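You operate a simulated robot arm through the tools that you are given. There is no shell and no other tool. Be economical: measure what you need, move in short steps, check, and stop when the job is done.

You are at the controls of a simulated two-armed robot. One attempt, no reset.

JOB
Put the small beaker from the long table on top of the black eraser. Open the pens drawer, put the marker from the inside of the pens drawer on the pink tray, then shut the drawer. Put the drain plug on top of the white paper roll. Put one of the wash bottles from the island top left of the sink on the third left store shelf from the bottom. Push the third wide drawer from the top shut. Take the lid off the jar on the island top left of the sink and lay it down there. Press the orange button to switch it off. Take the purple brush on the island top by the keyboard and put it away on the counter under the pegboard. Put the teal tub on the teal tray. Open the tape drawer, take the yellow sign from the right end of the back counter and put it inside floor, then shut the drawer. Fetch the white bar and set it on top of the white pack on the long table. Do these in any order. Set down upright: small beaker, wash bottle.

Only the result counts: the job must be done as asked and must still hold three seconds after the hand-in. Knocking over, shifting, dropping, spilling or breaking anything else fails it. A push-on lid holds only when it is set on centred and level and pressed home; a screw cap is set on level and turned clockwise until tight.

ROBOT AND FRAMES
Two 7-joint arms with two-finger parallel grippers on one trunk, on a base that drives. Base frame: it is fixed to the floor where the robot stands at the start and does not move with it; the origin is under the middle of the robot, x ahead of it, y to its left, z up. Units: mm, rad, N and s.
The left shoulder is at the start at [50, 187, 1060], the right one opposite. With the tool pointing down near the work surface each hand reaches from about 100 to 320 mm from the robot's upright axis, wherever it stands, measured 20 degrees to its own side. Places, roughly: counter under the pegboard [7200, 900, 900]; drain plug (7x6x14 cm) [3100, 1600, 900]; eraser (9x5x5 cm) [1000, 200, 900]; jar (8x7x10 cm) [3300, 3300, 900]; marker (14x2x2 cm) [3200, 1300, 800]; orange button [4300, 1900, 1000]; paper roll (9x9x8 cm) [3100, 1300, 900]; pens drawer [3200, 1300, 800]; pink tray (26x19x2 cm) [-200, 4200, 300]; purple brush (8x4x12 cm) [4300, 800, 900]; small beaker [500, 0, 1000]; tape drawer [7000, 100, 700]; tape drawer floor [7100, 100, 700]; teal tray [5000, -1250, 1000]; teal tub (9x9x7 cm) [7000, 500, 900]; third left store shelf [3100, 5100, 900]; third wide drawer [3000, 3000, 400]; wash bottle [3500, 3250, 1000]; white bar (4x2x2 cm) [600, 2000, 900]; white pack (7x4x12 cm) [500, 1700, 900]; yellow sign [7000, 250, 1000]. Payload 3.43 kg a hand.
The tool frame of a hand sits at the grasp point between the pads (the TCP): z along the fingers, y along the line on which they close. The tips reach 30 mm beyond it. The gripper opens to 94 mm. The fingers are 28 mm wide and 10 mm thick; the gripper's body (50 by 96 mm) begins 55 mm behind the TCP.
Orientation is that of the tool frame in the base frame, as [roll, pitch, yaw] about the fixed x, y, z axes, in that order (R = Rz(yaw) Ry(pitch) Rx(roll)). With the fingers straight down and closing along the base's y, the tool's x points along the base's -x, its y along +y and its z along -z.

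CONTROLS
- The arms move only by the tool apply_moves. It takes "left_deltas", "right_deltas" or both (then of equal length, played together; a hand with none holds still); each is a list of rows, each an object of numbers (a shift or turn left out is 0, a gripper value left out holds the last): "rx", "ry", "rz": the turn, a rotation vector about the base's x, y, z in rad; "dx", "dy", "dz": the shift along the base's x, y, z in mm; "hand": the finger opening in mm, from 0 to 94. In form: [{"rx": .., "ry": .., "rz": .., "dx": .., "dy": .., "dz": .., "hand": ..}, ...]. A call has 1 to 20 rows; each row shifts and turns the commanded pose from where the row before left it. Each row takes 0.2 s and may step no farther than 50 mm and 0.15 rad from the row before; otherwise, or with a gripper value out of range, the whole call is refused. A pose out of reach is approached as far as the arm can. The call stops where the force on the tool passes 40 N (or 10 N more than at its start, if that is more) or the arm is blocked; 0.2 s more then pass. The fingers move at their own pace (about 153 mm/s each) and stop on an object; they squeeze with about 24 N. The grip force told is the motor's: it shows also when the fingers shut on nothing. Time passes only in rows, and 0.2 s behind the last, so rows that do not move let the fingers close. The reply holds the time, the measured pose of the TCP, the force on the tool along the base axes, the opening and the grip force, in the units named above and with some noise, with the torque about the TCP (base axes, N m) and any sound that the robot's microphone picked up, and new pictures: "pictures" is both (left out), scene, wrist or none (wrist: the cameras of the hands that moved).
- Cameras (640 x 400 px; columns grow to the right, rows downward): "scene" is now at [149.2, 1.1, 1227.1]; the picture's right is [0.03, -1.00, 0.00], its down [-0.52, -0.01, -0.85] and it looks along [0.85, 0.02, -0.52] (base axes); focal length 248 px, centre (320, 200). "left" rides on the left gripper at [76, -14, -102] in its tool frame; the picture's right is [0.18, 0.98, 0.00], its down [-0.75, 0.14, -0.64] and it looks along [-0.63, 0.12, 0.77] (tool axes); focal length 243 px, centre (320, 200). "right" rides on the right gripper at [76, 14, -103] in its tool frame; the picture's right is [-0.18, 0.98, 0.00], its down [-0.75, -0.14, -0.64] and it looks along [-0.63, -0.12, 0.77] (tool axes); focal length 243 px, centre (320, 200). There is no depth. A picture from a camera that has moved, and an enlarged one, comes with that camera's place and axes in the base frame and with its lens.
- slide_trunk(by): slides the trunk up (or, below 0, down) by that many mm; the arms and the scene camera ride with it, the base frame stays. It gives what a move gives, with no picture.
- drive_base(legs): drives the robot by 1 to 6 legs, each [ahead, left, turn to the left] in mm, mm and rad, along the robot's own axes; the way and the turn of a leg run together, so that a leg with both is an arc; at most 1500 mm and 3.142 rad a leg. The arms and the cameras ride along, it lands a little off, and it stops where it bumps. It gives what a move gives, and a new picture of the scene camera.
- aim_head(pan, tilt): turns the head with the scene camera to pan (to the left, within 1.396 rad either way) and tilt (down, from -0.506 to 1.204), counted from straight ahead of the robot. It gives what a move gives, and a new picture of the scene camera.
- enlarge(camera, box): a new picture of the part [left, top, right, bottom] of that camera's present view, enlarged. It takes no simulated time.
- sign_off(): hands the job in; it is judged then, once.

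Go step by step. Nothing tells you exact positions but the pictures and the camera data: compare them with the known pose of the tool, close in by small moves and look again before you grip or let go. The budget is 556 turns and 360 pictures, counting those below and the enlarged ones. Unless the task says otherwise, let go and move clear before handing in.

The tools are called after "Emit:" as name(argument=value, ...) on one line, values as JSON. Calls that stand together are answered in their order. apply_moves: Moves the arms, as the interface text tells. Its arguments: {"type":"object","properties":{"left_deltas":{"type":"array","items":{"type":"object","properties":{"rx":{"type":"number"},"ry":{"type":"number"},"rz":{"type":"number"},"dx":{"type":"number"},"dy":{"type":"number"},"dz":{"type":"number"},"hand":{"type":"number"}}}},"right_deltas":{"type":"array","items":{"type":"object","properties":{"rx":{"type":"number"},"ry":{"type":"number"},"rz":{"type":"number"},"dx":{"type":"number"},"dy":{"type":"number"},"dz":{"type":"number"},"hand":{"type":"number"}}}},"pictures":{"type":"string","enum":["both","scene","wrist","none"]}},"required":[]} The other tools are called the same way: slide_trunk (by) slides the trunk up or down; drive_base (legs) drives the base; aim_head (pan, tilt) turns the head that bears the scene camera; enlarge (camera, box) takes an enlarged picture of a part of a camera's view; sign_off () hands the job in.

At the start:

```text
clock: 0.0
left_tcp_pos: [357.9, 188.7, 1059.1]
left_tcp_rot: [-3.141, -0.001, -3.141]
left_contact_force: [-0.4, 0.0, 0.1]
left_ft_torque: [-0.03, 0.0, -0.01]
left_opening: 94.0
left_grip_force: 0.0
right_tcp_pos: [326.6, -101.8, 1081.2]
right_tcp_rot: [-3.14, 0.001, -3.14]
right_contact_force: [1.2, -0.3, -0.7]
right_ft_torque: [0.0, -0.01, 0.0]
right_opening: 94.0
right_grip_force: 0.0
trunk travel left (down, up): [-275.0, 157.0]
robot x, y, heading: [-3.5, -0.2, -0.002]
head pan, tilt: [0.026, 0.545]
```

scene: 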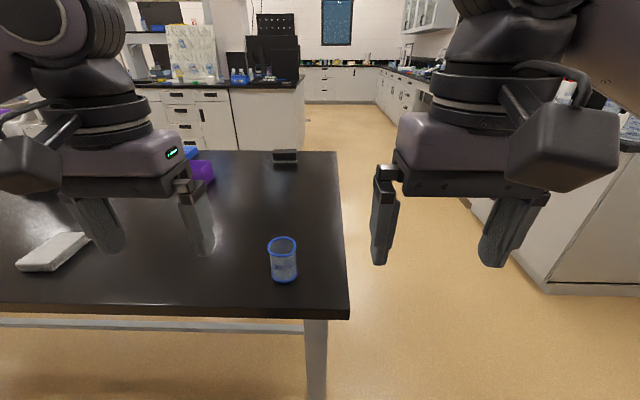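
right: 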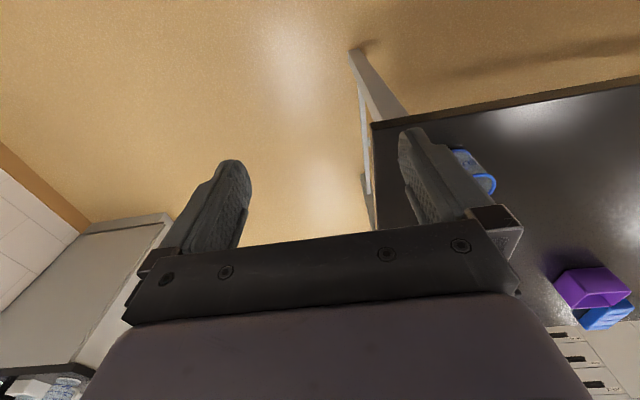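
left: 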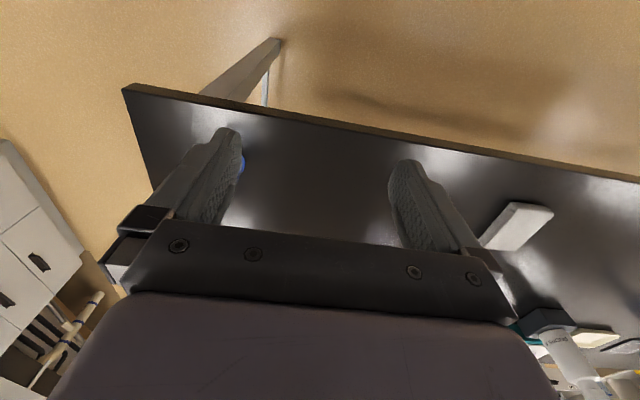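

I see the table with the beaker near [430, 65] and the eraser near [970, 145], taking the top as about z=900. I'll drive closer to the beaker so the left hand can reach it.

Emit:
drive_base(legs=[[110, -40, 0]])

Emit:
aim_head(pan=0.1, tilt=0.95)

```text
clock: 1.2
left_tcp_pos: [467.7, 149.0, 1058.7]
left_tcp_rot: [-3.141, 0.0, -3.14]
left_contact_force: [-0.5, 0.0, -0.4]
left_ft_torque: [0.0, 0.03, 0.02]
left_opening: 93.6
left_grip_force: 0.1
right_tcp_pos: [437.4, -140.6, 1081.4]
right_tcp_rot: [3.141, -0.001, 3.14]
right_contact_force: [-0.6, -0.2, -0.2]
right_ft_torque: [-0.02, -0.01, -0.02]
right_opening: 94.0
right_grip_force: 0.1
trunk travel left (down, up): [-275.0, 157.0]
robot x, y, heading: [110.6, -38.7, -0.003]
head pan, tilt: [0.026, 0.545]
camera scene: at [260.3, -38.8, 1227.0], right [0.03, -1.0, 0.0], down [-0.52, -0.01, -0.85], along [0.85, 0.02, -0.52], focal length 248 px, centre (320, 200)
```

scene: 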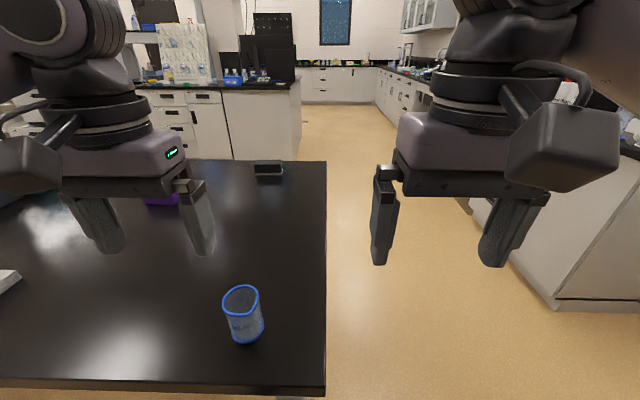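

```text
clock: 2.1
left_tcp_pos: [467.6, 148.5, 1057.9]
left_tcp_rot: [-3.141, -0.001, -3.14]
left_contact_force: [0.3, -0.1, 0.5]
left_ft_torque: [0.0, 0.0, 0.0]
left_opening: 94.2
left_grip_force: 0.1
right_tcp_pos: [437.3, -142.0, 1081.3]
right_tcp_rot: [3.14, 0.001, 3.139]
right_contact_force: [-0.4, 0.1, -0.7]
right_ft_torque: [0.03, -0.02, 0.01]
right_opening: 93.9
right_grip_force: 0.2
trunk travel left (down, up): [-275.0, 157.0]
robot x, y, heading: [111.5, -41.6, -0.007]
head pan, tilt: [0.099, 0.949]
camera scene: at [242.3, -33.7, 1193.8], right [0.1, -1.0, 0.0], down [-0.81, -0.08, -0.58], along [0.58, 0.06, -0.81], focal length 248 px, centre (320, 200)
```

scene: 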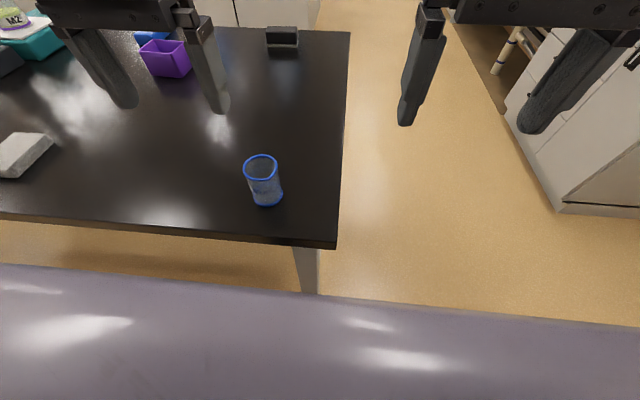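

The beaker's base triangulates to about [466, 75] on a top at z≈870, with its rim near z=947. I'll drive 65 mm nearer, then bring the left hand above it.

Emit:
drive_base(legs=[[65, 0, 0]])

```text
clock: 2.9
left_tcp_pos: [474.7, 148.5, 1058.6]
left_tcp_rot: [3.141, 0.0, -3.139]
left_contact_force: [-0.3, 0.6, -0.5]
left_ft_torque: [0.01, 0.0, -0.04]
left_opening: 94.1
left_grip_force: 0.1
right_tcp_pos: [444.6, -140.7, 1081.6]
right_tcp_rot: [-3.14, 0.0, 3.141]
right_contact_force: [0.9, 0.2, -0.4]
right_ft_torque: [-0.03, -0.01, 0.02]
right_opening: 94.1
right_grip_force: 0.1
trunk travel left (down, up): [-275.0, 157.0]
robot x, y, heading: [118.4, -36.3, 0.001]
head pan, tilt: [0.099, 0.949]
stopped in leg 1: the robot was blocked; the commanded pose is now the measured one
camera scene: at [249.0, -33.9, 1193.8], right [0.1, -1.0, 0.0], down [-0.81, -0.08, -0.58], along [0.58, 0.06, -0.81], focal length 248 px, centre (320, 200)
```

scene: 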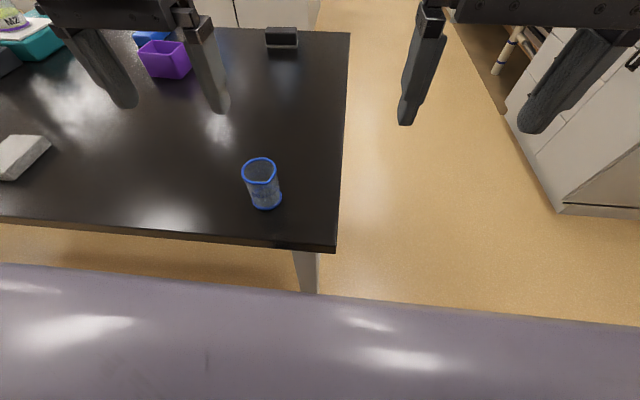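

The base is blocked at x=118, so the beaker sits at the edge of reach. I'll try the left hand over it anyway.

Emit:
apply_moves(left_deltas=[{"dx": -5, "dy": -38}, {"dx": -4, "dy": -36}, {"dz": -30}])

```text
clock: 3.7
left_tcp_pos: [465.6, 73.6, 1027.8]
left_tcp_rot: [3.141, 0.002, -3.14]
left_contact_force: [0.1, 0.1, 0.2]
left_ft_torque: [-0.01, 0.0, -0.05]
left_opening: 93.9
left_grip_force: 0.1
right_tcp_pos: [443.0, -142.0, 1082.4]
right_tcp_rot: [3.141, 0.0, 3.14]
right_contact_force: [0.4, 0.7, 0.0]
right_ft_torque: [-0.07, -0.03, 0.02]
right_opening: 93.8
right_grip_force: 0.0
trunk travel left (down, up): [-275.0, 157.0]
robot x, y, heading: [116.7, -39.9, 0.0]
head pan, tilt: [0.099, 0.949]
camera scene: at [249.4, -33.8, 1193.7], right [0.1, -1.0, 0.0], down [-0.81, -0.08, -0.58], along [0.58, 0.06, -0.81], focal length 248 px, centre (320, 200)
camera left: at [390.4, 59.0, 1129.2], right [-0.19, 0.98, 0.0], down [0.75, 0.14, 0.64], along [0.63, 0.12, -0.77], focal length 243 px, centre (320, 200)
```

scene: 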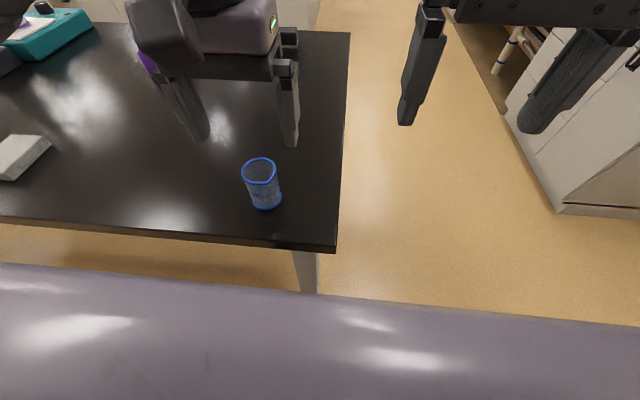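
left: 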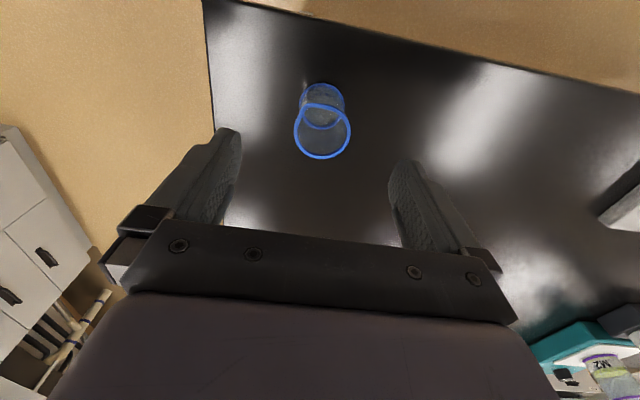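

The wrist camera puts the beaker at [470, 76], which agrees with my estimate. I'll centre on it and descend.

Emit:
apply_moves(left_deltas=[{"dx": 5, "dy": 2, "dz": -40}, {"dz": -40}, {"dz": -33}, {}])

```text
clock: 4.7
left_tcp_pos: [470.2, 77.3, 915.7]
left_tcp_rot: [3.141, 0.0, -3.139]
left_contact_force: [-0.2, -0.1, 0.2]
left_ft_torque: [0.0, 0.0, 0.0]
left_opening: 93.7
left_grip_force: 0.1
right_tcp_pos: [443.9, -141.9, 1082.3]
right_tcp_rot: [-3.141, 0.0, 3.14]
right_contact_force: [0.2, 0.1, -0.2]
right_ft_torque: [-0.03, 0.02, -0.02]
right_opening: 93.8
right_grip_force: 0.1
trunk travel left (down, up): [-275.0, 157.0]
robot x, y, heading: [114.7, -39.8, 0.006]
head pan, tilt: [0.099, 0.949]
camera scene: at [249.4, -33.9, 1193.7], right [0.1, -1.0, 0.0], down [-0.81, -0.08, -0.58], along [0.58, 0.06, -0.81], focal length 248 px, centre (320, 200)
camera left: at [395.3, 62.5, 1017.0], right [-0.19, 0.98, 0.0], down [0.75, 0.14, 0.64], along [0.63, 0.12, -0.77], focal length 243 px, centre (320, 200)
```

scene: 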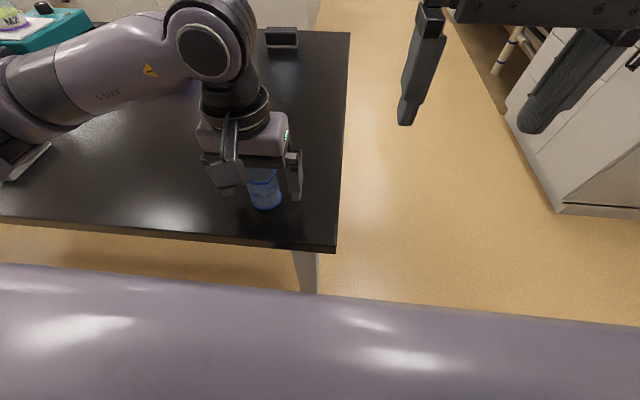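
left: 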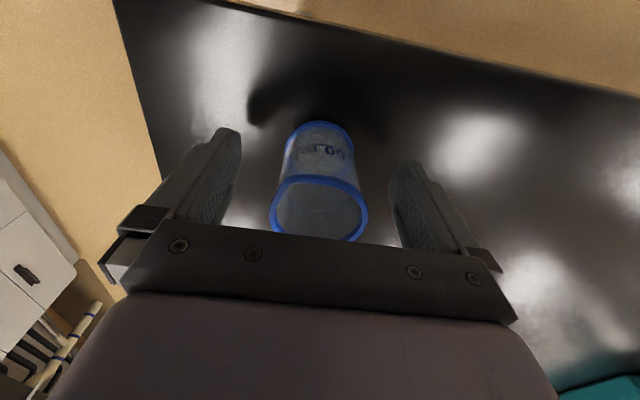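

The beaker sits between the fingers. I'll grip and lift.

Emit:
apply_moves(left_deltas=[{"hand": 40}, {"hand": 40}, {"hand": 40}, {"dz": 0}, {"dz": 20}, {"dz": 40}, {"dz": 40}], pictures="wrist")

```text
clock: 6.3
left_tcp_pos: [470.5, 77.3, 1015.6]
left_tcp_rot: [3.141, -0.002, -3.139]
left_contact_force: [-0.5, -0.1, -0.5]
left_ft_torque: [0.02, 0.0, 0.01]
left_opening: 48.6
left_grip_force: 24.5
right_tcp_pos: [444.4, -141.5, 1082.1]
right_tcp_rot: [3.14, -0.002, -3.141]
right_contact_force: [-0.9, -0.2, -0.3]
right_ft_torque: [0.01, -0.03, 0.0]
right_opening: 93.8
right_grip_force: 0.2
trunk travel left (down, up): [-275.0, 157.0]
robot x, y, heading: [117.8, -42.3, -0.004]
head pan, tilt: [0.099, 0.949]
camera left: at [394.4, 61.8, 1117.5], right [-0.19, 0.98, 0.0], down [0.75, 0.14, 0.64], along [0.63, 0.12, -0.77], focal length 243 px, centre (320, 200)
```

left: 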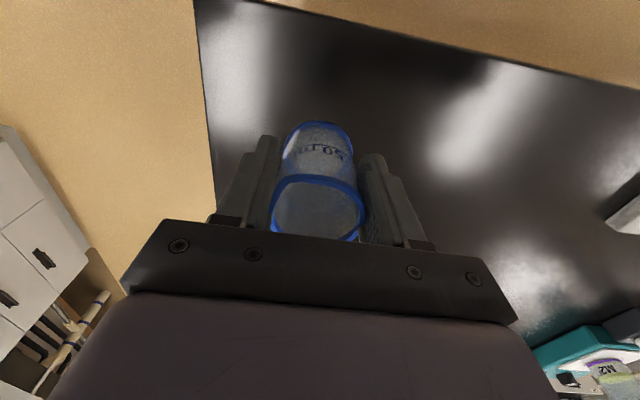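

I have the beaker at z≈1015. I'll drive round the right end of the table to its far side, facing back, so the eraser is near that edge.

Emit:
drive_base(legs=[[-150, 0, 0], [0, -520, 0], [1480, 0, 0], [0, 0, 1.57], [0, 0, 1.5716]])

Emit:
aim_head(pan=-0.6, tilt=0.5)

```text
clock: 10.7
left_tcp_pos: [319.1, -256.0, 1014.8]
left_tcp_rot: [-3.14, -0.001, -3.141]
left_contact_force: [-0.2, -0.3, 0.3]
left_ft_torque: [-0.03, -0.04, 0.0]
left_opening: 48.5
left_grip_force: 24.1
right_tcp_pos: [292.3, -473.7, 1083.0]
right_tcp_rot: [-3.141, 0.0, -3.142]
right_contact_force: [0.0, -0.4, 0.6]
right_ft_torque: [0.01, -0.01, 0.0]
right_opening: 94.3
right_grip_force: 0.0
trunk travel left (down, up): [-275.0, 157.0]
robot x, y, heading: [-35.0, -370.2, 0.002]
head pan, tilt: [0.099, 0.949]
stopped in leg 2: the robot was blocked; the commanded pose is now the measured one
camera scene: at [97.5, -366.3, 1193.7], right [0.1, -1.0, 0.0], down [-0.81, -0.08, -0.58], along [0.58, 0.06, -0.81], focal length 248 px, centre (320, 200)
```

scene: 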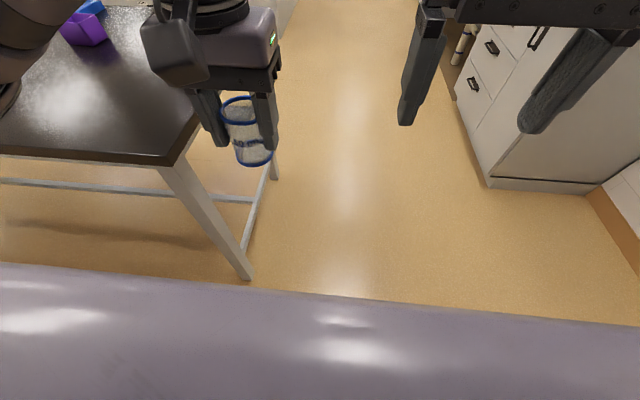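

```text
clock: 11.7
left_tcp_pos: [320.3, -256.1, 1015.5]
left_tcp_rot: [-3.141, -0.001, -3.141]
left_contact_force: [-0.4, -0.3, -0.3]
left_ft_torque: [0.0, -0.01, 0.0]
left_opening: 48.6
left_grip_force: 23.8
right_tcp_pos: [291.0, -474.3, 1081.6]
right_tcp_rot: [3.141, 0.001, -3.141]
right_contact_force: [-0.3, -0.1, -0.2]
right_ft_torque: [-0.01, 0.01, 0.02]
right_opening: 93.9
right_grip_force: 0.1
trunk travel left (down, up): [-275.0, 157.0]
robot x, y, heading: [-36.4, -369.3, 0.002]
head pan, tilt: [-0.6, 0.499]
camera scene: at [100.2, -425.2, 1231.2], right [-0.56, -0.83, 0.0], down [-0.4, 0.27, -0.88], along [0.72, -0.5, -0.48], focal length 248 px, centre (320, 200)
```

scene: 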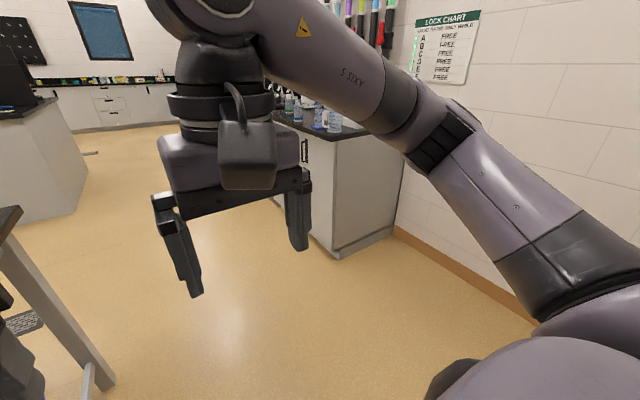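

Something stopped me on the right side. I'll look there before going on.

Emit:
aim_head(pan=-1.39, tilt=0.75)

```text
clock: 12.8
left_tcp_pos: [319.5, -256.9, 1015.7]
left_tcp_rot: [3.141, 0.001, -3.137]
left_contact_force: [1.1, -0.4, 0.0]
left_ft_torque: [-0.02, 0.01, 0.0]
left_opening: 48.6
left_grip_force: 23.6
right_tcp_pos: [291.2, -474.4, 1081.9]
right_tcp_rot: [3.141, 0.0, -3.14]
right_contact_force: [0.0, 0.2, -0.2]
right_ft_torque: [-0.01, 0.0, 0.01]
right_opening: 93.8
right_grip_force: 0.0
trunk travel left (down, up): [-275.0, 157.0]
robot x, y, heading: [-34.3, -372.1, -0.001]
head pan, tilt: [-1.389, 0.75]
camera scene: at [40.1, -455.4, 1209.3], right [-0.98, -0.18, 0.0], down [-0.12, 0.67, -0.73], along [0.13, -0.72, -0.68], focal length 248 px, centre (320, 200)
```

scene: 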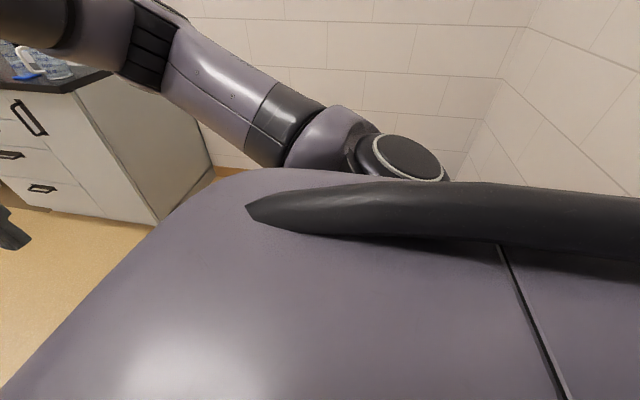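

The view is occluded there. I'll go ahead a little first, then shift right, watching for bumps.

Emit:
drive_base(legs=[[120, 0, 0], [100, -200, 0]])

```text
clock: 16.1
left_tcp_pos: [537.5, -457.1, 1016.2]
left_tcp_rot: [3.141, -0.001, 3.14]
left_contact_force: [0.0, 0.1, -0.7]
left_ft_torque: [-0.01, -0.03, -0.03]
left_opening: 48.6
left_grip_force: 24.2
right_tcp_pos: [511.9, -674.8, 1081.8]
right_tcp_rot: [3.141, 0.0, 3.14]
right_contact_force: [0.0, -0.9, 0.7]
right_ft_torque: [0.03, 0.0, 0.02]
right_opening: 93.8
right_grip_force: 0.0
trunk travel left (down, up): [-275.0, 157.0]
robot x, y, heading: [186.7, -572.6, -0.002]
head pan, tilt: [-1.389, 0.75]
camera scene: at [259.6, -656.2, 1209.2], right [-0.98, -0.18, 0.0], down [-0.12, 0.67, -0.73], along [0.13, -0.72, -0.68], focal length 248 px, centre (320, 200)
```

scene: 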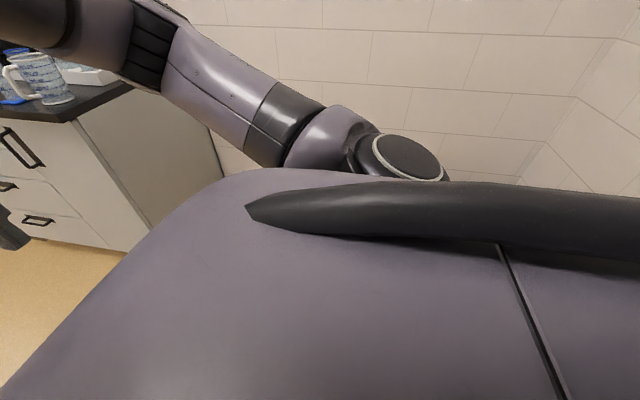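

That's clear. I'll drive on past the table and turn round.

Emit:
drive_base(legs=[[1400, 0, 0], [0, 100, 1.57], [0, 0, 1.5716]])

Emit:
aim_head(pan=-0.5, tilt=0.55)

```text
clock: 30.6
left_tcp_pos: [1160.8, -625.8, 1015.4]
left_tcp_rot: [3.141, 0.002, -0.012]
left_contact_force: [0.4, 0.2, -0.1]
left_ft_torque: [0.01, 0.0, -0.01]
left_opening: 48.7
left_grip_force: 23.8
right_tcp_pos: [1191.2, -407.4, 1081.7]
right_tcp_rot: [3.141, 0.0, -0.013]
right_contact_force: [-0.8, -0.3, 0.2]
right_ft_torque: [-0.01, 0.01, 0.02]
right_opening: 93.8
right_grip_force: 0.1
trunk travel left (down, up): [-275.0, 157.0]
robot x, y, heading: [1515.8, -513.5, 3.13]
head pan, tilt: [-1.389, 0.75]
camera scene: at [1444.4, -431.5, 1209.3], right [0.99, 0.17, 0.0], down [0.11, -0.67, -0.73], along [-0.12, 0.72, -0.68], focal length 248 px, centre (320, 200)
```

scene: 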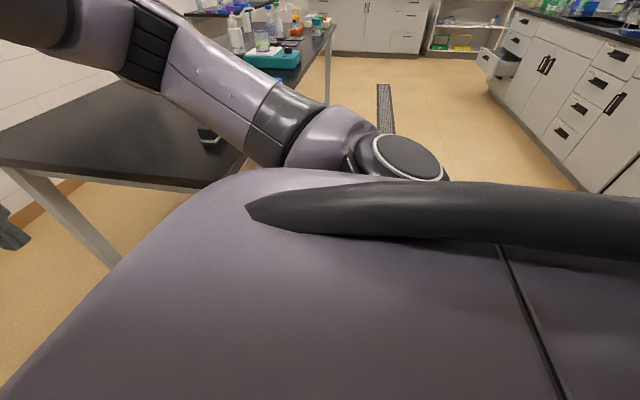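

```text
clock: 31.8
left_tcp_pos: [1161.8, -623.8, 1015.4]
left_tcp_rot: [3.141, 0.001, -0.011]
left_contact_force: [-0.1, 0.4, -0.2]
left_ft_torque: [0.02, -0.04, 0.02]
left_opening: 48.6
left_grip_force: 24.4
right_tcp_pos: [1191.5, -406.8, 1081.6]
right_tcp_rot: [3.141, 0.0, -0.014]
right_contact_force: [0.6, 0.3, -0.8]
right_ft_torque: [0.03, 0.04, 0.0]
right_opening: 94.1
right_grip_force: 0.0
trunk travel left (down, up): [-275.0, 157.0]
robot x, y, heading: [1515.0, -514.9, 3.129]
head pan, tilt: [-0.499, 0.55]
camera scene: at [1380.0, -468.9, 1226.6], right [0.49, 0.87, 0.0], down [0.46, -0.26, -0.85], along [-0.74, 0.42, -0.52], focal length 248 px, centre (320, 200)
```

scene: 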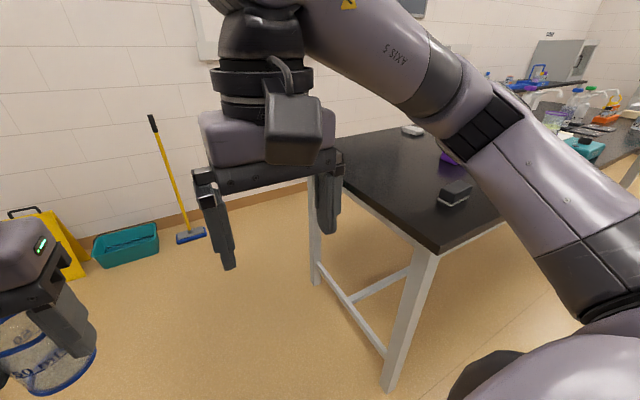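

The eraser looks to be near [1040, 155], about 110 mm from this edge. I'll shift right along the table, then close in.

Emit:
drive_base(legs=[[0, -770, 0.012]])

Emit:
aim_head(pan=0.1, tilt=0.85)

```text
clock: 39.0
left_tcp_pos: [1171.6, 140.2, 1015.8]
left_tcp_rot: [-3.141, 0.0, -0.009]
left_contact_force: [0.3, -0.6, 0.7]
left_ft_torque: [0.0, -0.01, 0.03]
left_opening: 48.7
left_grip_force: 24.1
right_tcp_pos: [1200.7, 358.1, 1081.7]
right_tcp_rot: [-3.139, 0.002, -0.01]
right_contact_force: [-0.5, 0.3, 0.4]
right_ft_torque: [-0.03, 0.0, -0.01]
right_opening: 94.1
right_grip_force: 0.1
trunk travel left (down, up): [-275.0, 157.0]
robot x, y, heading: [1526.9, 251.8, 3.131]
head pan, tilt: [-0.499, 0.55]
camera scene: at [1389.3, 296.6, 1226.6], right [0.49, 0.87, 0.0], down [0.46, -0.25, -0.85], along [-0.74, 0.42, -0.52], focal length 248 px, centre (320, 200)
```

scene: 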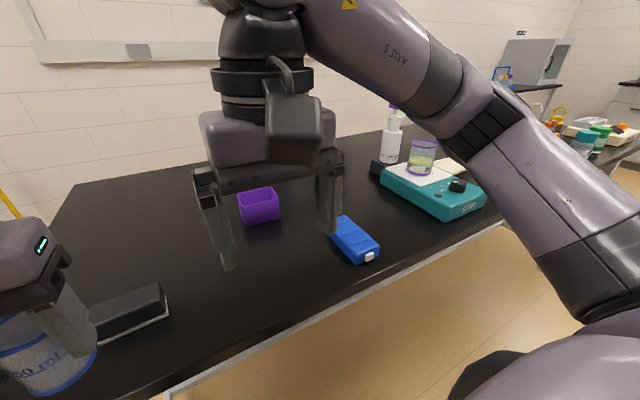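

```text
clock: 40.0
left_tcp_pos: [1171.7, 140.0, 1016.1]
left_tcp_rot: [-3.142, 0.001, -0.01]
left_contact_force: [0.1, -0.3, 0.5]
left_ft_torque: [0.02, -0.03, -0.05]
left_opening: 48.3
left_grip_force: 23.5
right_tcp_pos: [1201.2, 358.7, 1082.4]
right_tcp_rot: [-3.141, 0.001, -0.011]
right_contact_force: [-0.1, 0.1, 1.1]
right_ft_torque: [0.01, 0.01, -0.02]
right_opening: 94.0
right_grip_force: 0.0
trunk travel left (down, up): [-275.0, 157.0]
robot x, y, heading: [1526.0, 251.0, 3.129]
head pan, tilt: [0.099, 0.85]
camera scene: at [1389.8, 245.9, 1201.3], right [-0.09, 1.0, 0.0], down [0.75, 0.07, -0.66], along [-0.66, -0.06, -0.75], focal length 248 px, centre (320, 200)
```

scene: 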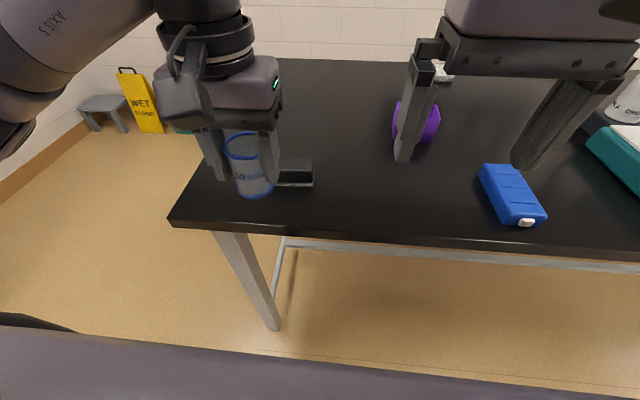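

The eraser centre looks near [1060, 160], about 120 mm from the edge. I'll close in on the table.

Emit:
drive_base(legs=[[90, 0, 0.01]])

```text
clock: 41.1
left_tcp_pos: [1084.6, 136.9, 1015.5]
left_tcp_rot: [3.142, -0.001, 0.003]
left_contact_force: [-0.3, 0.1, 0.2]
left_ft_torque: [-0.01, -0.02, 0.02]
left_opening: 48.3
left_grip_force: 23.7
right_tcp_pos: [1110.8, 355.4, 1081.1]
right_tcp_rot: [3.141, -0.001, -0.001]
right_contact_force: [-0.3, 0.0, 0.2]
right_ft_torque: [0.03, -0.03, 0.01]
right_opening: 94.2
right_grip_force: 0.0
trunk travel left (down, up): [-275.0, 157.0]
robot x, y, heading: [1437.8, 255.3, -3.136]
head pan, tilt: [0.099, 0.85]
camera scene: at [1301.0, 244.8, 1201.1], right [-0.1, 0.99, 0.0], down [0.75, 0.07, -0.66], along [-0.66, -0.07, -0.75], focal length 248 px, centre (320, 200)
```

scene: 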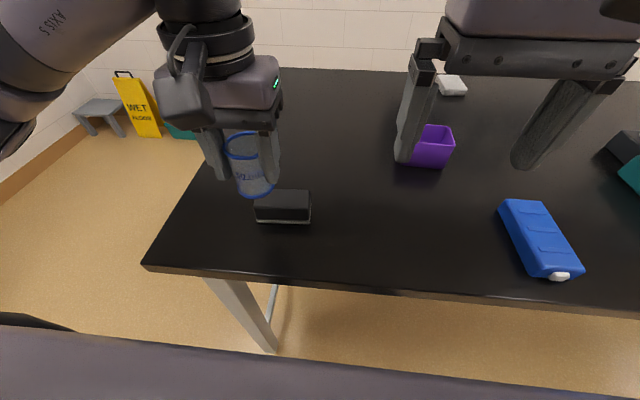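

The eraser's top is around [1045, 162] at z≈905. I'll move the beaker above it and check.

Emit:
apply_moves(left_deltas=[{"dx": -20, "dy": 13}, {"dx": -20, "dy": 12}, {"dz": -20}, {}])

```text
clock: 42.1
left_tcp_pos: [1044.8, 161.5, 995.3]
left_tcp_rot: [-3.14, 0.0, 0.003]
left_contact_force: [-0.2, 0.3, -0.3]
left_ft_torque: [0.01, -0.02, 0.0]
left_opening: 48.8
left_grip_force: 24.4
right_tcp_pos: [1111.2, 355.9, 1081.2]
right_tcp_rot: [-3.142, -0.001, 0.001]
right_contact_force: [-0.5, 0.6, 0.1]
right_ft_torque: [0.03, 0.01, 0.0]
right_opening: 94.1
right_grip_force: 0.1
trunk travel left (down, up): [-275.0, 157.0]
robot x, y, heading: [1436.0, 253.7, -3.14]
head pan, tilt: [0.099, 0.85]
camera scene: at [1301.6, 244.9, 1201.2], right [-0.1, 0.99, 0.0], down [0.75, 0.07, -0.66], along [-0.66, -0.07, -0.75], focal length 248 px, centre (320, 200)
camera left: at [1121.6, 176.3, 1097.0], right [0.19, -0.98, 0.0], down [-0.75, -0.14, 0.64], along [-0.63, -0.12, -0.77], focal length 243 px, centre (320, 200)
```

scene: 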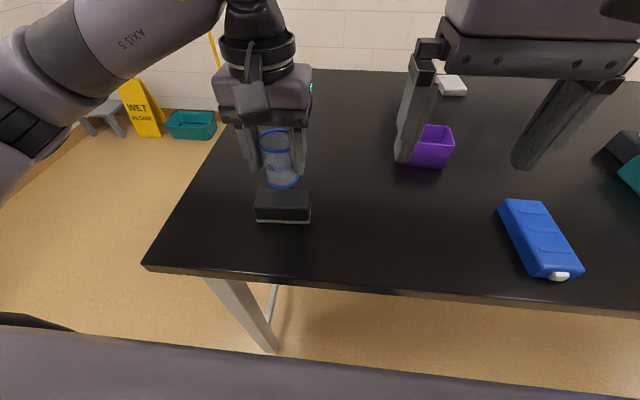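
left: 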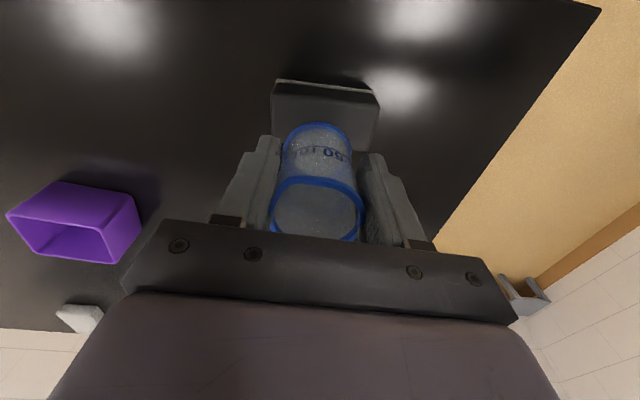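

Alignment looks close. I'll enlarge the eraser for an exact look before lowering.

Emit:
enlarge(camera="scene", box=[220, 120, 340, 240])

Emit:
enlarge(camera="left", box=[240, 60, 400, 160])

```text
3.33 times, centred on (280, 180) of scene
camera zoom: at [1301.6, 244.9, 1201.2], right [-0.1, 0.99, 0.0], down [0.75, 0.07, -0.66], along [-0.66, -0.07, -0.75], focal length 828 px, centre (453, 267)
```

zoom: 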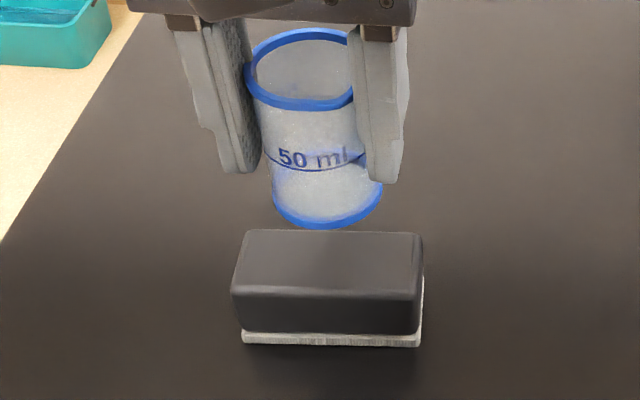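

```text
4.00 times, centred on (320, 110) of left
camera zoom: at [1121.6, 176.3, 1097.0], right [0.19, -0.98, 0.0], down [-0.75, -0.14, 0.64], along [-0.63, -0.12, -0.77], focal length 970 px, centre (320, 560)
```

zoom: 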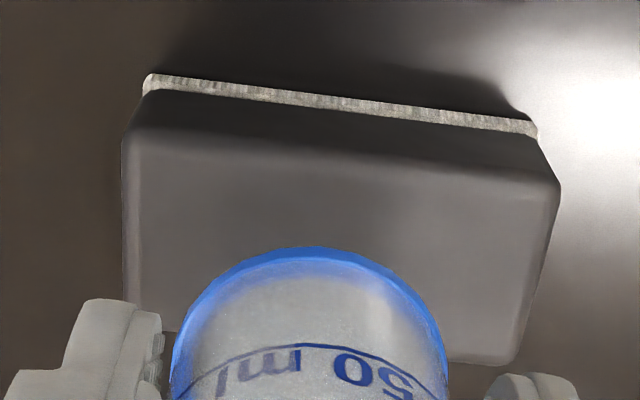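

The eraser's top is z≈914, x from 1030 to 1068. I'll shift +4 mm in x and lower gently.

Emit:
apply_moves(left_deltas=[{"dx": 4, "dz": -15}, {"dz": -10}, {"dz": -6}, {}], pictures="none")

Emit:
enlarge(camera="scene", box=[220, 120, 340, 240])

```text
clock: 43.1
left_tcp_pos: [1049.3, 160.9, 964.3]
left_tcp_rot: [-3.14, 0.001, 0.001]
left_contact_force: [-0.1, 0.2, 0.6]
left_ft_torque: [0.0, 0.01, -0.01]
left_opening: 48.6
left_grip_force: 24.4
right_tcp_pos: [1110.9, 355.1, 1082.0]
right_tcp_rot: [3.141, 0.001, 0.0]
right_contact_force: [0.4, -0.7, 0.6]
right_ft_torque: [0.01, 0.02, -0.03]
right_opening: 93.9
right_grip_force: 0.0
trunk travel left (down, up): [-275.0, 157.0]
robot x, y, heading: [1434.0, 252.5, -3.14]
head pan, tilt: [0.099, 0.85]
```

```text
3.33 times, centred on (280, 180) of scene
camera zoom: at [1301.6, 244.9, 1201.2], right [-0.1, 0.99, 0.0], down [0.75, 0.07, -0.66], along [-0.66, -0.07, -0.75], focal length 828 px, centre (453, 267)
```

zoom: 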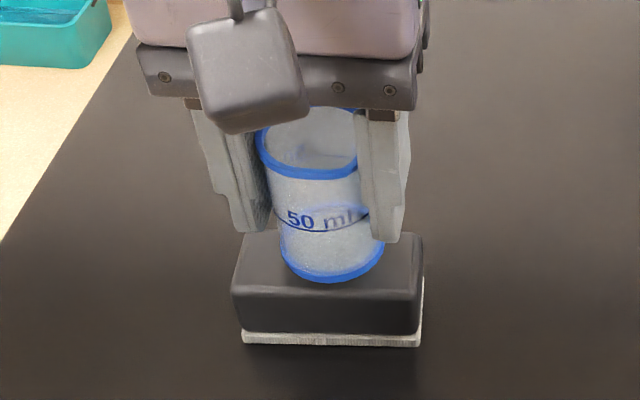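

It's well centred and nearly touching. I'll lower in 2 mm steps.

Emit:
apply_moves(left_deltas=[{"dz": -2}, {"dz": -2}, {}], pictures="none")

```text
clock: 43.9
left_tcp_pos: [1048.7, 161.7, 961.0]
left_tcp_rot: [-3.14, -0.001, 0.002]
left_contact_force: [-0.1, -0.2, 0.6]
left_ft_torque: [-0.01, -0.01, 0.04]
left_opening: 48.4
left_grip_force: 23.6
right_tcp_pos: [1111.3, 355.4, 1081.7]
right_tcp_rot: [-3.141, 0.0, 0.0]
right_contact_force: [-0.1, 1.1, -0.4]
right_ft_torque: [-0.01, -0.04, 0.0]
right_opening: 93.8
right_grip_force: 0.0
trunk travel left (down, up): [-275.0, 157.0]
robot x, y, heading: [1437.1, 253.0, -3.142]
head pan, tilt: [0.099, 0.85]
```

Emit:
apply_moves(left_deltas=[{"dz": -2}, {"dz": -2}, {}], pictures="none")

```text
clock: 44.7
left_tcp_pos: [1048.7, 161.6, 958.8]
left_tcp_rot: [-3.14, 0.0, 0.004]
left_contact_force: [-1.3, -0.8, 7.4]
left_ft_torque: [-0.07, 0.1, 0.02]
left_opening: 48.6
left_grip_force: 23.6
right_tcp_pos: [1110.7, 355.8, 1081.9]
right_tcp_rot: [-3.14, 0.001, 0.001]
right_contact_force: [0.4, 1.0, 0.9]
right_ft_torque: [-0.01, 0.01, -0.01]
right_opening: 94.2
right_grip_force: 0.1
trunk travel left (down, up): [-275.0, 157.0]
robot x, y, heading: [1437.3, 253.6, -3.138]
head pan, tilt: [0.099, 0.85]
```

Contact at z=959. I'll release and lift away.

Emit:
apply_moves(left_deltas=[{"dz": 1}, {"hand": 54}, {"hand": 65}, {"hand": 94}, {}, {"dz": 40}, {"dz": 40}, {"dz": 30}], pictures="scene")

```text
clock: 46.5
left_tcp_pos: [1048.3, 163.2, 1066.8]
left_tcp_rot: [-3.141, 0.0, 0.002]
left_contact_force: [0.7, 0.3, 0.4]
left_ft_torque: [0.01, 0.01, 0.04]
left_opening: 93.9
left_grip_force: 0.1
right_tcp_pos: [1110.7, 355.0, 1080.9]
right_tcp_rot: [-3.142, 0.001, 0.0]
right_contact_force: [-0.1, 1.6, 0.7]
right_ft_torque: [-0.01, 0.01, -0.04]
right_opening: 93.8
right_grip_force: 0.1
trunk travel left (down, up): [-275.0, 157.0]
robot x, y, heading: [1437.4, 251.4, -3.145]
head pan, tilt: [0.099, 0.85]
camera scene: at [1301.7, 245.0, 1201.2], right [-0.1, 0.99, 0.0], down [0.75, 0.07, -0.66], along [-0.66, -0.07, -0.75], focal length 248 px, centre (320, 200)
```

scene: 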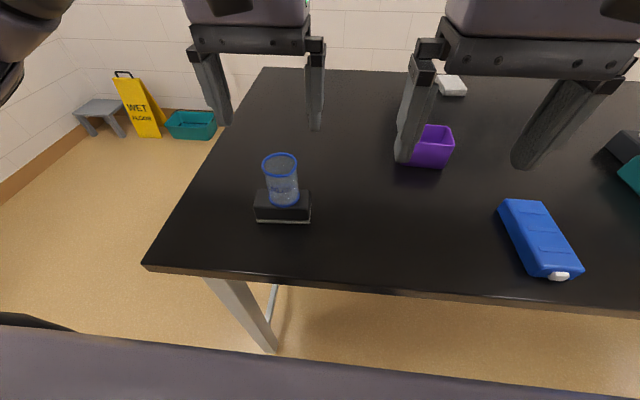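

The beaker stands on the eraser. Next I'll survey along the table toward the white bar and pack, backing off a bit first.

Emit:
drive_base(legs=[[-250, 0, 0], [0, -900, 0]])

Emit:
aim_head(pan=-0.5, tilt=0.35)

```text
clock: 56.2
left_tcp_pos: [1296.6, 1066.5, 1067.7]
left_tcp_rot: [-3.141, 0.001, 0.006]
left_contact_force: [-0.3, -0.3, 0.9]
left_ft_torque: [-0.03, -0.02, 0.04]
left_opening: 94.5
left_grip_force: 0.0
right_tcp_pos: [1358.0, 1258.6, 1082.2]
right_tcp_rot: [-3.141, 0.001, 0.002]
right_contact_force: [0.1, -0.4, -0.2]
right_ft_torque: [0.01, 0.02, 0.05]
right_opening: 94.0
right_grip_force: 0.1
trunk travel left (down, up): [-275.0, 157.0]
robot x, y, heading: [1686.7, 1158.2, -3.143]
head pan, tilt: [0.099, 0.85]
camera scene: at [1550.2, 1149.0, 1201.2], right [-0.1, 0.99, 0.0], down [0.75, 0.08, -0.66], along [-0.66, -0.07, -0.75], focal length 248 px, centre (320, 200)
```

scene: 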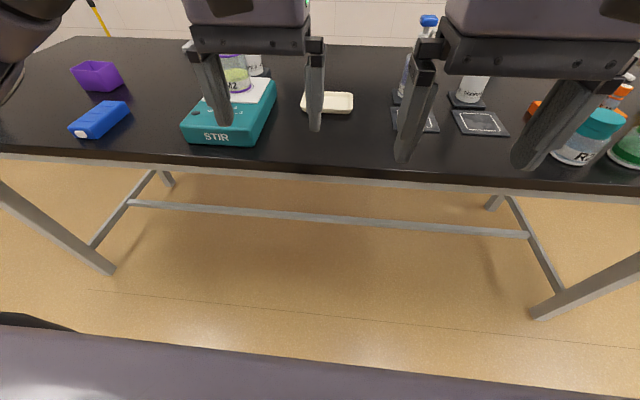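

```text
clock: 57.2
left_tcp_pos: [1298.3, 1067.0, 1067.5]
left_tcp_rot: [3.141, 0.0, 0.005]
left_contact_force: [0.5, -0.1, -0.4]
left_ft_torque: [0.0, -0.01, 0.01]
left_opening: 93.9
left_grip_force: 0.1
right_tcp_pos: [1359.1, 1258.0, 1081.6]
right_tcp_rot: [3.142, -0.001, 0.004]
right_contact_force: [-0.6, 0.0, -0.5]
right_ft_torque: [0.02, -0.02, 0.01]
right_opening: 93.8
right_grip_force: 0.1
trunk travel left (down, up): [-275.0, 157.0]
robot x, y, heading: [1689.4, 1156.6, -3.139]
head pan, tilt: [-0.499, 0.351]
camera scene: at [1546.0, 1201.2, 1244.8], right [0.47, 0.88, 0.0], down [0.3, -0.16, -0.94], along [-0.83, 0.45, -0.34], focal length 248 px, centre (320, 200)
```

scene: 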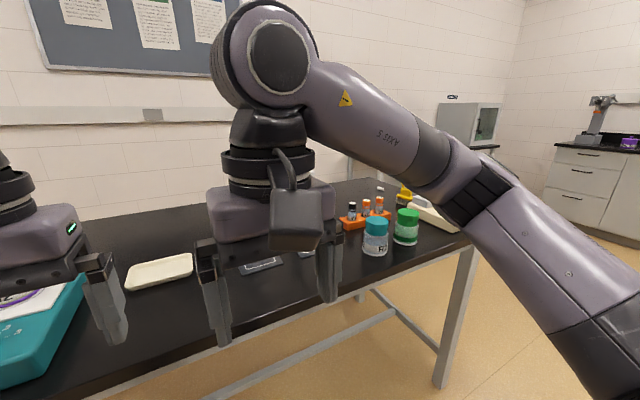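

I need a better view of the table's far-left part. I'll go further along.

Emit:
drive_base(legs=[[0, -800, 0]])

Emit:
aim_head(pan=0.0, tilt=0.45)

```text
clock: 64.6
left_tcp_pos: [1294.3, 1863.5, 1067.9]
left_tcp_rot: [-3.141, -0.002, 0.007]
left_contact_force: [0.0, 0.4, 0.0]
left_ft_torque: [0.01, -0.03, -0.01]
left_opening: 93.9
left_grip_force: 0.0
right_tcp_pos: [1355.5, 2057.0, 1081.1]
right_tcp_rot: [-3.141, -0.001, 0.007]
right_contact_force: [0.5, 0.4, 0.3]
right_ft_torque: [-0.04, -0.03, -0.01]
right_opening: 93.9
right_grip_force: 0.1
trunk travel left (down, up): [-275.0, 157.0]
robot x, y, heading: [1681.9, 1955.7, -3.138]
head pan, tilt: [-0.499, 0.351]
camera scene: at [1542.9, 1999.9, 1244.9], right [0.47, 0.88, 0.0], down [0.3, -0.16, -0.94], along [-0.83, 0.45, -0.34], focal length 248 px, centre (320, 200)
```

scene: 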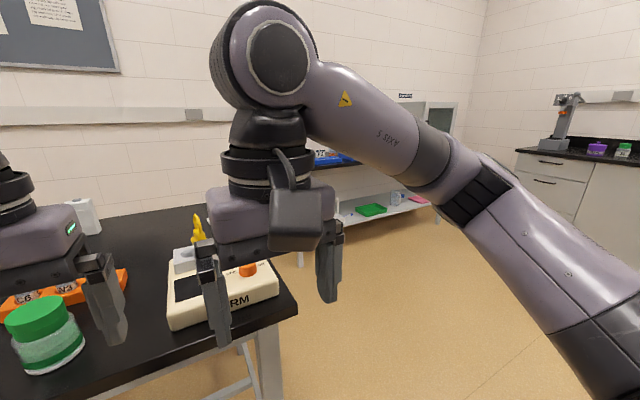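

```text
clock: 65.5
left_tcp_pos: [1293.5, 1863.8, 1066.3]
left_tcp_rot: [-3.141, -0.002, 0.006]
left_contact_force: [0.5, -0.5, 0.8]
left_ft_torque: [0.01, 0.05, -0.02]
left_opening: 93.9
left_grip_force: 0.1
right_tcp_pos: [1355.9, 2056.4, 1081.8]
right_tcp_rot: [3.141, 0.0, 0.003]
right_contact_force: [-0.8, -0.3, 0.1]
right_ft_torque: [0.0, -0.01, 0.02]
right_opening: 94.2
right_grip_force: 0.1
trunk travel left (down, up): [-275.0, 157.0]
robot x, y, heading: [1685.3, 1956.7, -3.136]
head pan, tilt: [0.0, 0.45]
camera scene: at [1532.9, 1955.4, 1235.7], right [0.0, 1.0, 0.0], down [0.44, 0.0, -0.9], along [-0.9, 0.0, -0.44], focal length 248 px, centre (320, 200)
```

scene: 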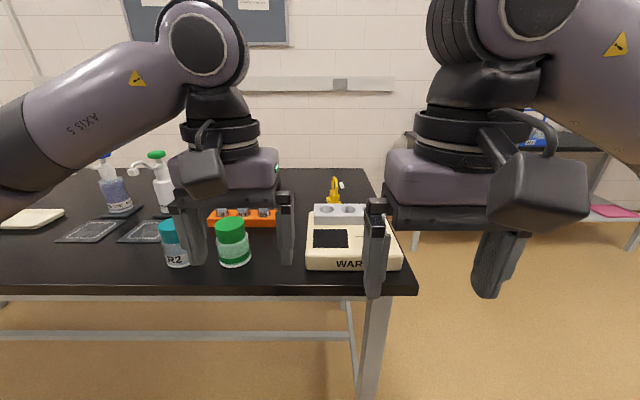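

I see the warmer, the rack and small items. I'll enlarge the back part of the table for the white bar and pack.

Emit:
enlarge(camera="scene", box=[220, 140, 420, 280])

```text
2.86 times, centred on (320, 210) of scene
camera zoom: at [1532.9, 1955.4, 1235.7], right [0.0, 1.0, 0.0], down [0.44, 0.0, -0.9], along [-0.9, 0.0, -0.44], focal length 710 px, centre (320, 171)
```

zoom: 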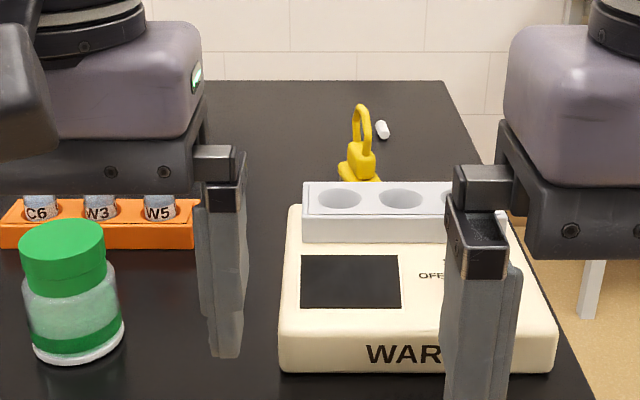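

The white bar is near [680, 2035], about 110 mm from the +y end of the table (y≈2147). I'll go round to that end.

Emit:
drive_base(legs=[[0, -750, 0]])

```text
clock: 72.6
left_tcp_pos: [1293.5, 2623.9, 1067.0]
left_tcp_rot: [-3.142, 0.0, -0.002]
left_contact_force: [0.1, -0.5, -0.1]
left_ft_torque: [0.01, -0.01, 0.01]
left_opening: 93.9
left_grip_force: 0.0
right_tcp_pos: [1356.1, 2815.8, 1080.9]
right_tcp_rot: [3.14, -0.001, -0.004]
right_contact_force: [0.7, -0.6, 0.2]
right_ft_torque: [-0.01, 0.0, -0.04]
right_opening: 93.8
right_grip_force: 0.0
trunk travel left (down, up): [-275.0, 157.0]
robot x, y, heading: [1681.5, 2712.9, 3.137]
head pan, tilt: [0.0, 0.45]
camera scene: at [1532.5, 2712.3, 1235.7], right [0.0, 1.0, 0.0], down [0.44, 0.0, -0.9], along [-0.9, 0.0, -0.44], focal length 248 px, centre (320, 200)
```

scene: 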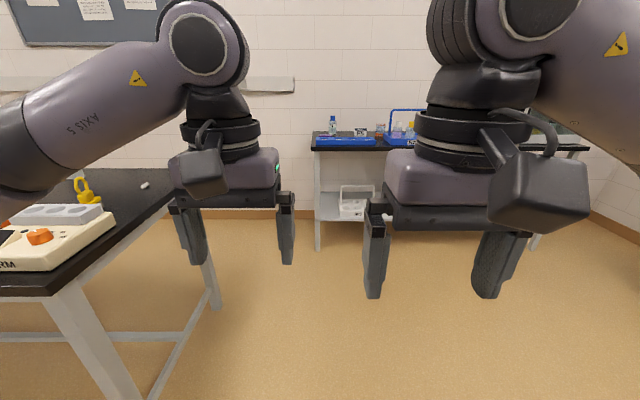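

Path is clear. I'll drive alongside the table end and turn to face it.

Emit:
drive_base(legs=[[1090, 0, 0], [0, 0, 1.575]])

Emit:
aim_head(pan=0.1, tilt=0.7)

```text
clock: 81.9
left_tcp_pos: [693.3, 2331.4, 1068.0]
left_tcp_rot: [-3.139, 0.0, 1.568]
left_contact_force: [0.4, 0.3, 0.0]
left_ft_torque: [-0.02, 0.04, -0.04]
left_opening: 93.9
left_grip_force: 0.1
right_tcp_pos: [501.6, 2394.0, 1081.9]
right_tcp_rot: [3.141, 0.0, 1.565]
right_contact_force: [0.1, -1.0, -0.5]
right_ft_torque: [-0.01, 0.02, 0.0]
right_opening: 94.0
right_grip_force: 0.1
trunk travel left (down, up): [-275.0, 157.0]
robot x, y, heading: [603.8, 2720.0, -1.576]
head pan, tilt: [0.0, 0.45]
camera scene: at [604.5, 2568.7, 1235.7], right [-1.0, 0.01, 0.0], down [0.0, 0.44, -0.9], along [-0.01, -0.9, -0.44], focal length 248 px, centre (320, 200)
```

scene: 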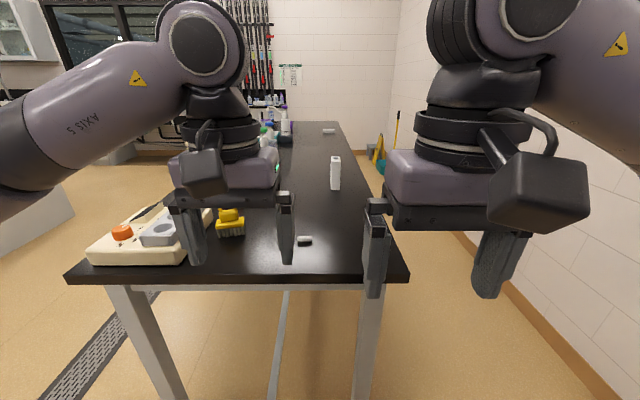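

```text
clock: 82.7
left_tcp_pos: [692.4, 2330.9, 1067.0]
left_tcp_rot: [-3.14, -0.001, 1.567]
left_contact_force: [-0.3, -0.7, -0.2]
left_ft_torque: [-0.01, 0.0, 0.0]
left_opening: 94.1
left_grip_force: 0.1
right_tcp_pos: [501.4, 2394.5, 1082.8]
right_tcp_rot: [3.14, 0.0, 1.567]
right_contact_force: [-0.2, 0.6, 0.0]
right_ft_torque: [-0.02, -0.01, -0.03]
right_opening: 93.9
right_grip_force: 0.1
trunk travel left (down, up): [-275.0, 157.0]
robot x, y, heading: [606.8, 2722.0, -1.582]
head pan, tilt: [0.099, 0.7]
camera scene: at [612.9, 2576.0, 1213.6], right [-1.0, -0.09, 0.0], down [-0.06, 0.64, -0.77], along [0.07, -0.76, -0.64], focal length 248 px, centre (320, 200)
```

scene: 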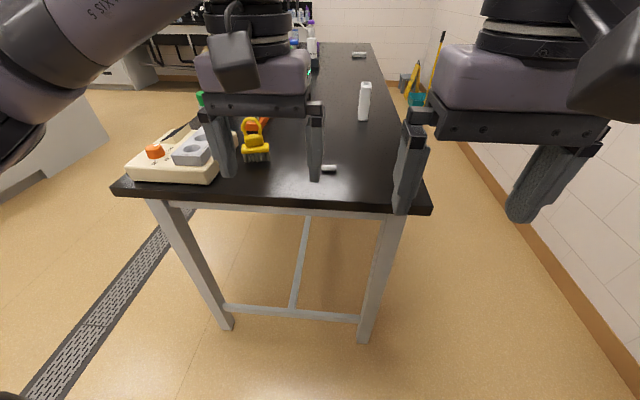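

The bar is near [640, 2060], lying roughly along x; the pack is near [541, 1720]. I'll drive close to the table end.

Emit:
drive_base(legs=[[262, 0, 0.008]])

Emit:
aim_head(pan=0.1, tilt=0.95)

```text
clock: 84.6
left_tcp_pos: [696.3, 2065.6, 1067.1]
left_tcp_rot: [3.14, 0.001, 1.575]
left_contact_force: [0.6, -0.9, 0.0]
left_ft_torque: [0.02, 0.03, -0.02]
left_opening: 94.0
left_grip_force: 0.0
right_tcp_pos: [502.9, 2127.7, 1081.5]
right_tcp_rot: [-3.141, 0.002, 1.572]
right_contact_force: [-0.4, 0.1, -0.1]
right_ft_torque: [0.02, 0.0, -0.01]
right_opening: 93.9
right_grip_force: 0.1
trunk travel left (down, up): [-275.0, 157.0]
robot x, y, heading: [605.9, 2457.1, -1.571]
head pan, tilt: [0.099, 0.7]
camera scene: at [613.3, 2309.8, 1213.4], right [-0.99, -0.1, 0.0], down [-0.06, 0.64, -0.76], along [0.08, -0.76, -0.64], focal length 248 px, centre (320, 200)
```

scene: 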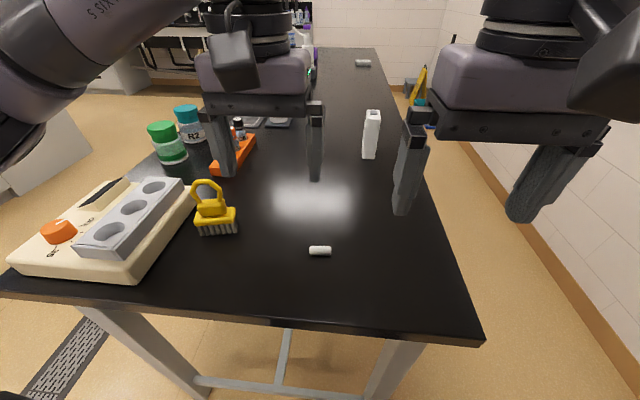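

```text
clock: 85.4
left_tcp_pos: [695.2, 2065.5, 1067.3]
left_tcp_rot: [-3.14, -0.001, 1.576]
left_contact_force: [0.4, -0.5, -0.1]
left_ft_torque: [0.01, -0.02, -0.04]
left_opening: 94.1
left_grip_force: 0.0
right_tcp_pos: [502.6, 2128.9, 1082.4]
right_tcp_rot: [3.141, 0.0, 1.572]
right_contact_force: [-0.2, -0.6, -0.5]
right_ft_torque: [0.03, 0.02, 0.01]
right_opening: 93.8
right_grip_force: 0.0
trunk travel left (down, up): [-275.0, 157.0]
robot x, y, heading: [601.1, 2453.6, -1.562]
head pan, tilt: [0.099, 0.949]
camera scene: at [612.1, 2322.3, 1193.8], right [-0.99, -0.1, 0.0], down [-0.08, 0.81, -0.58], along [0.06, -0.58, -0.81], focal length 248 px, centre (320, 200)
```

scene: 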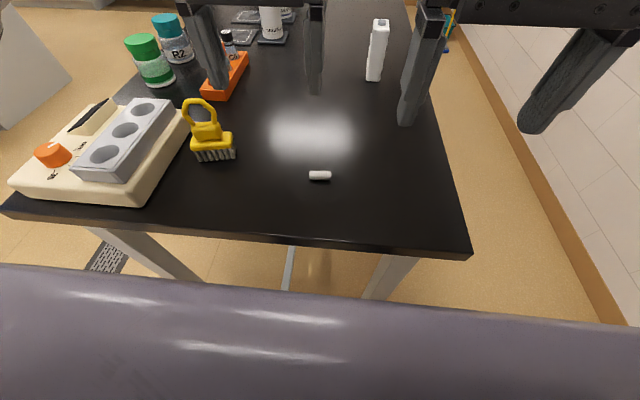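

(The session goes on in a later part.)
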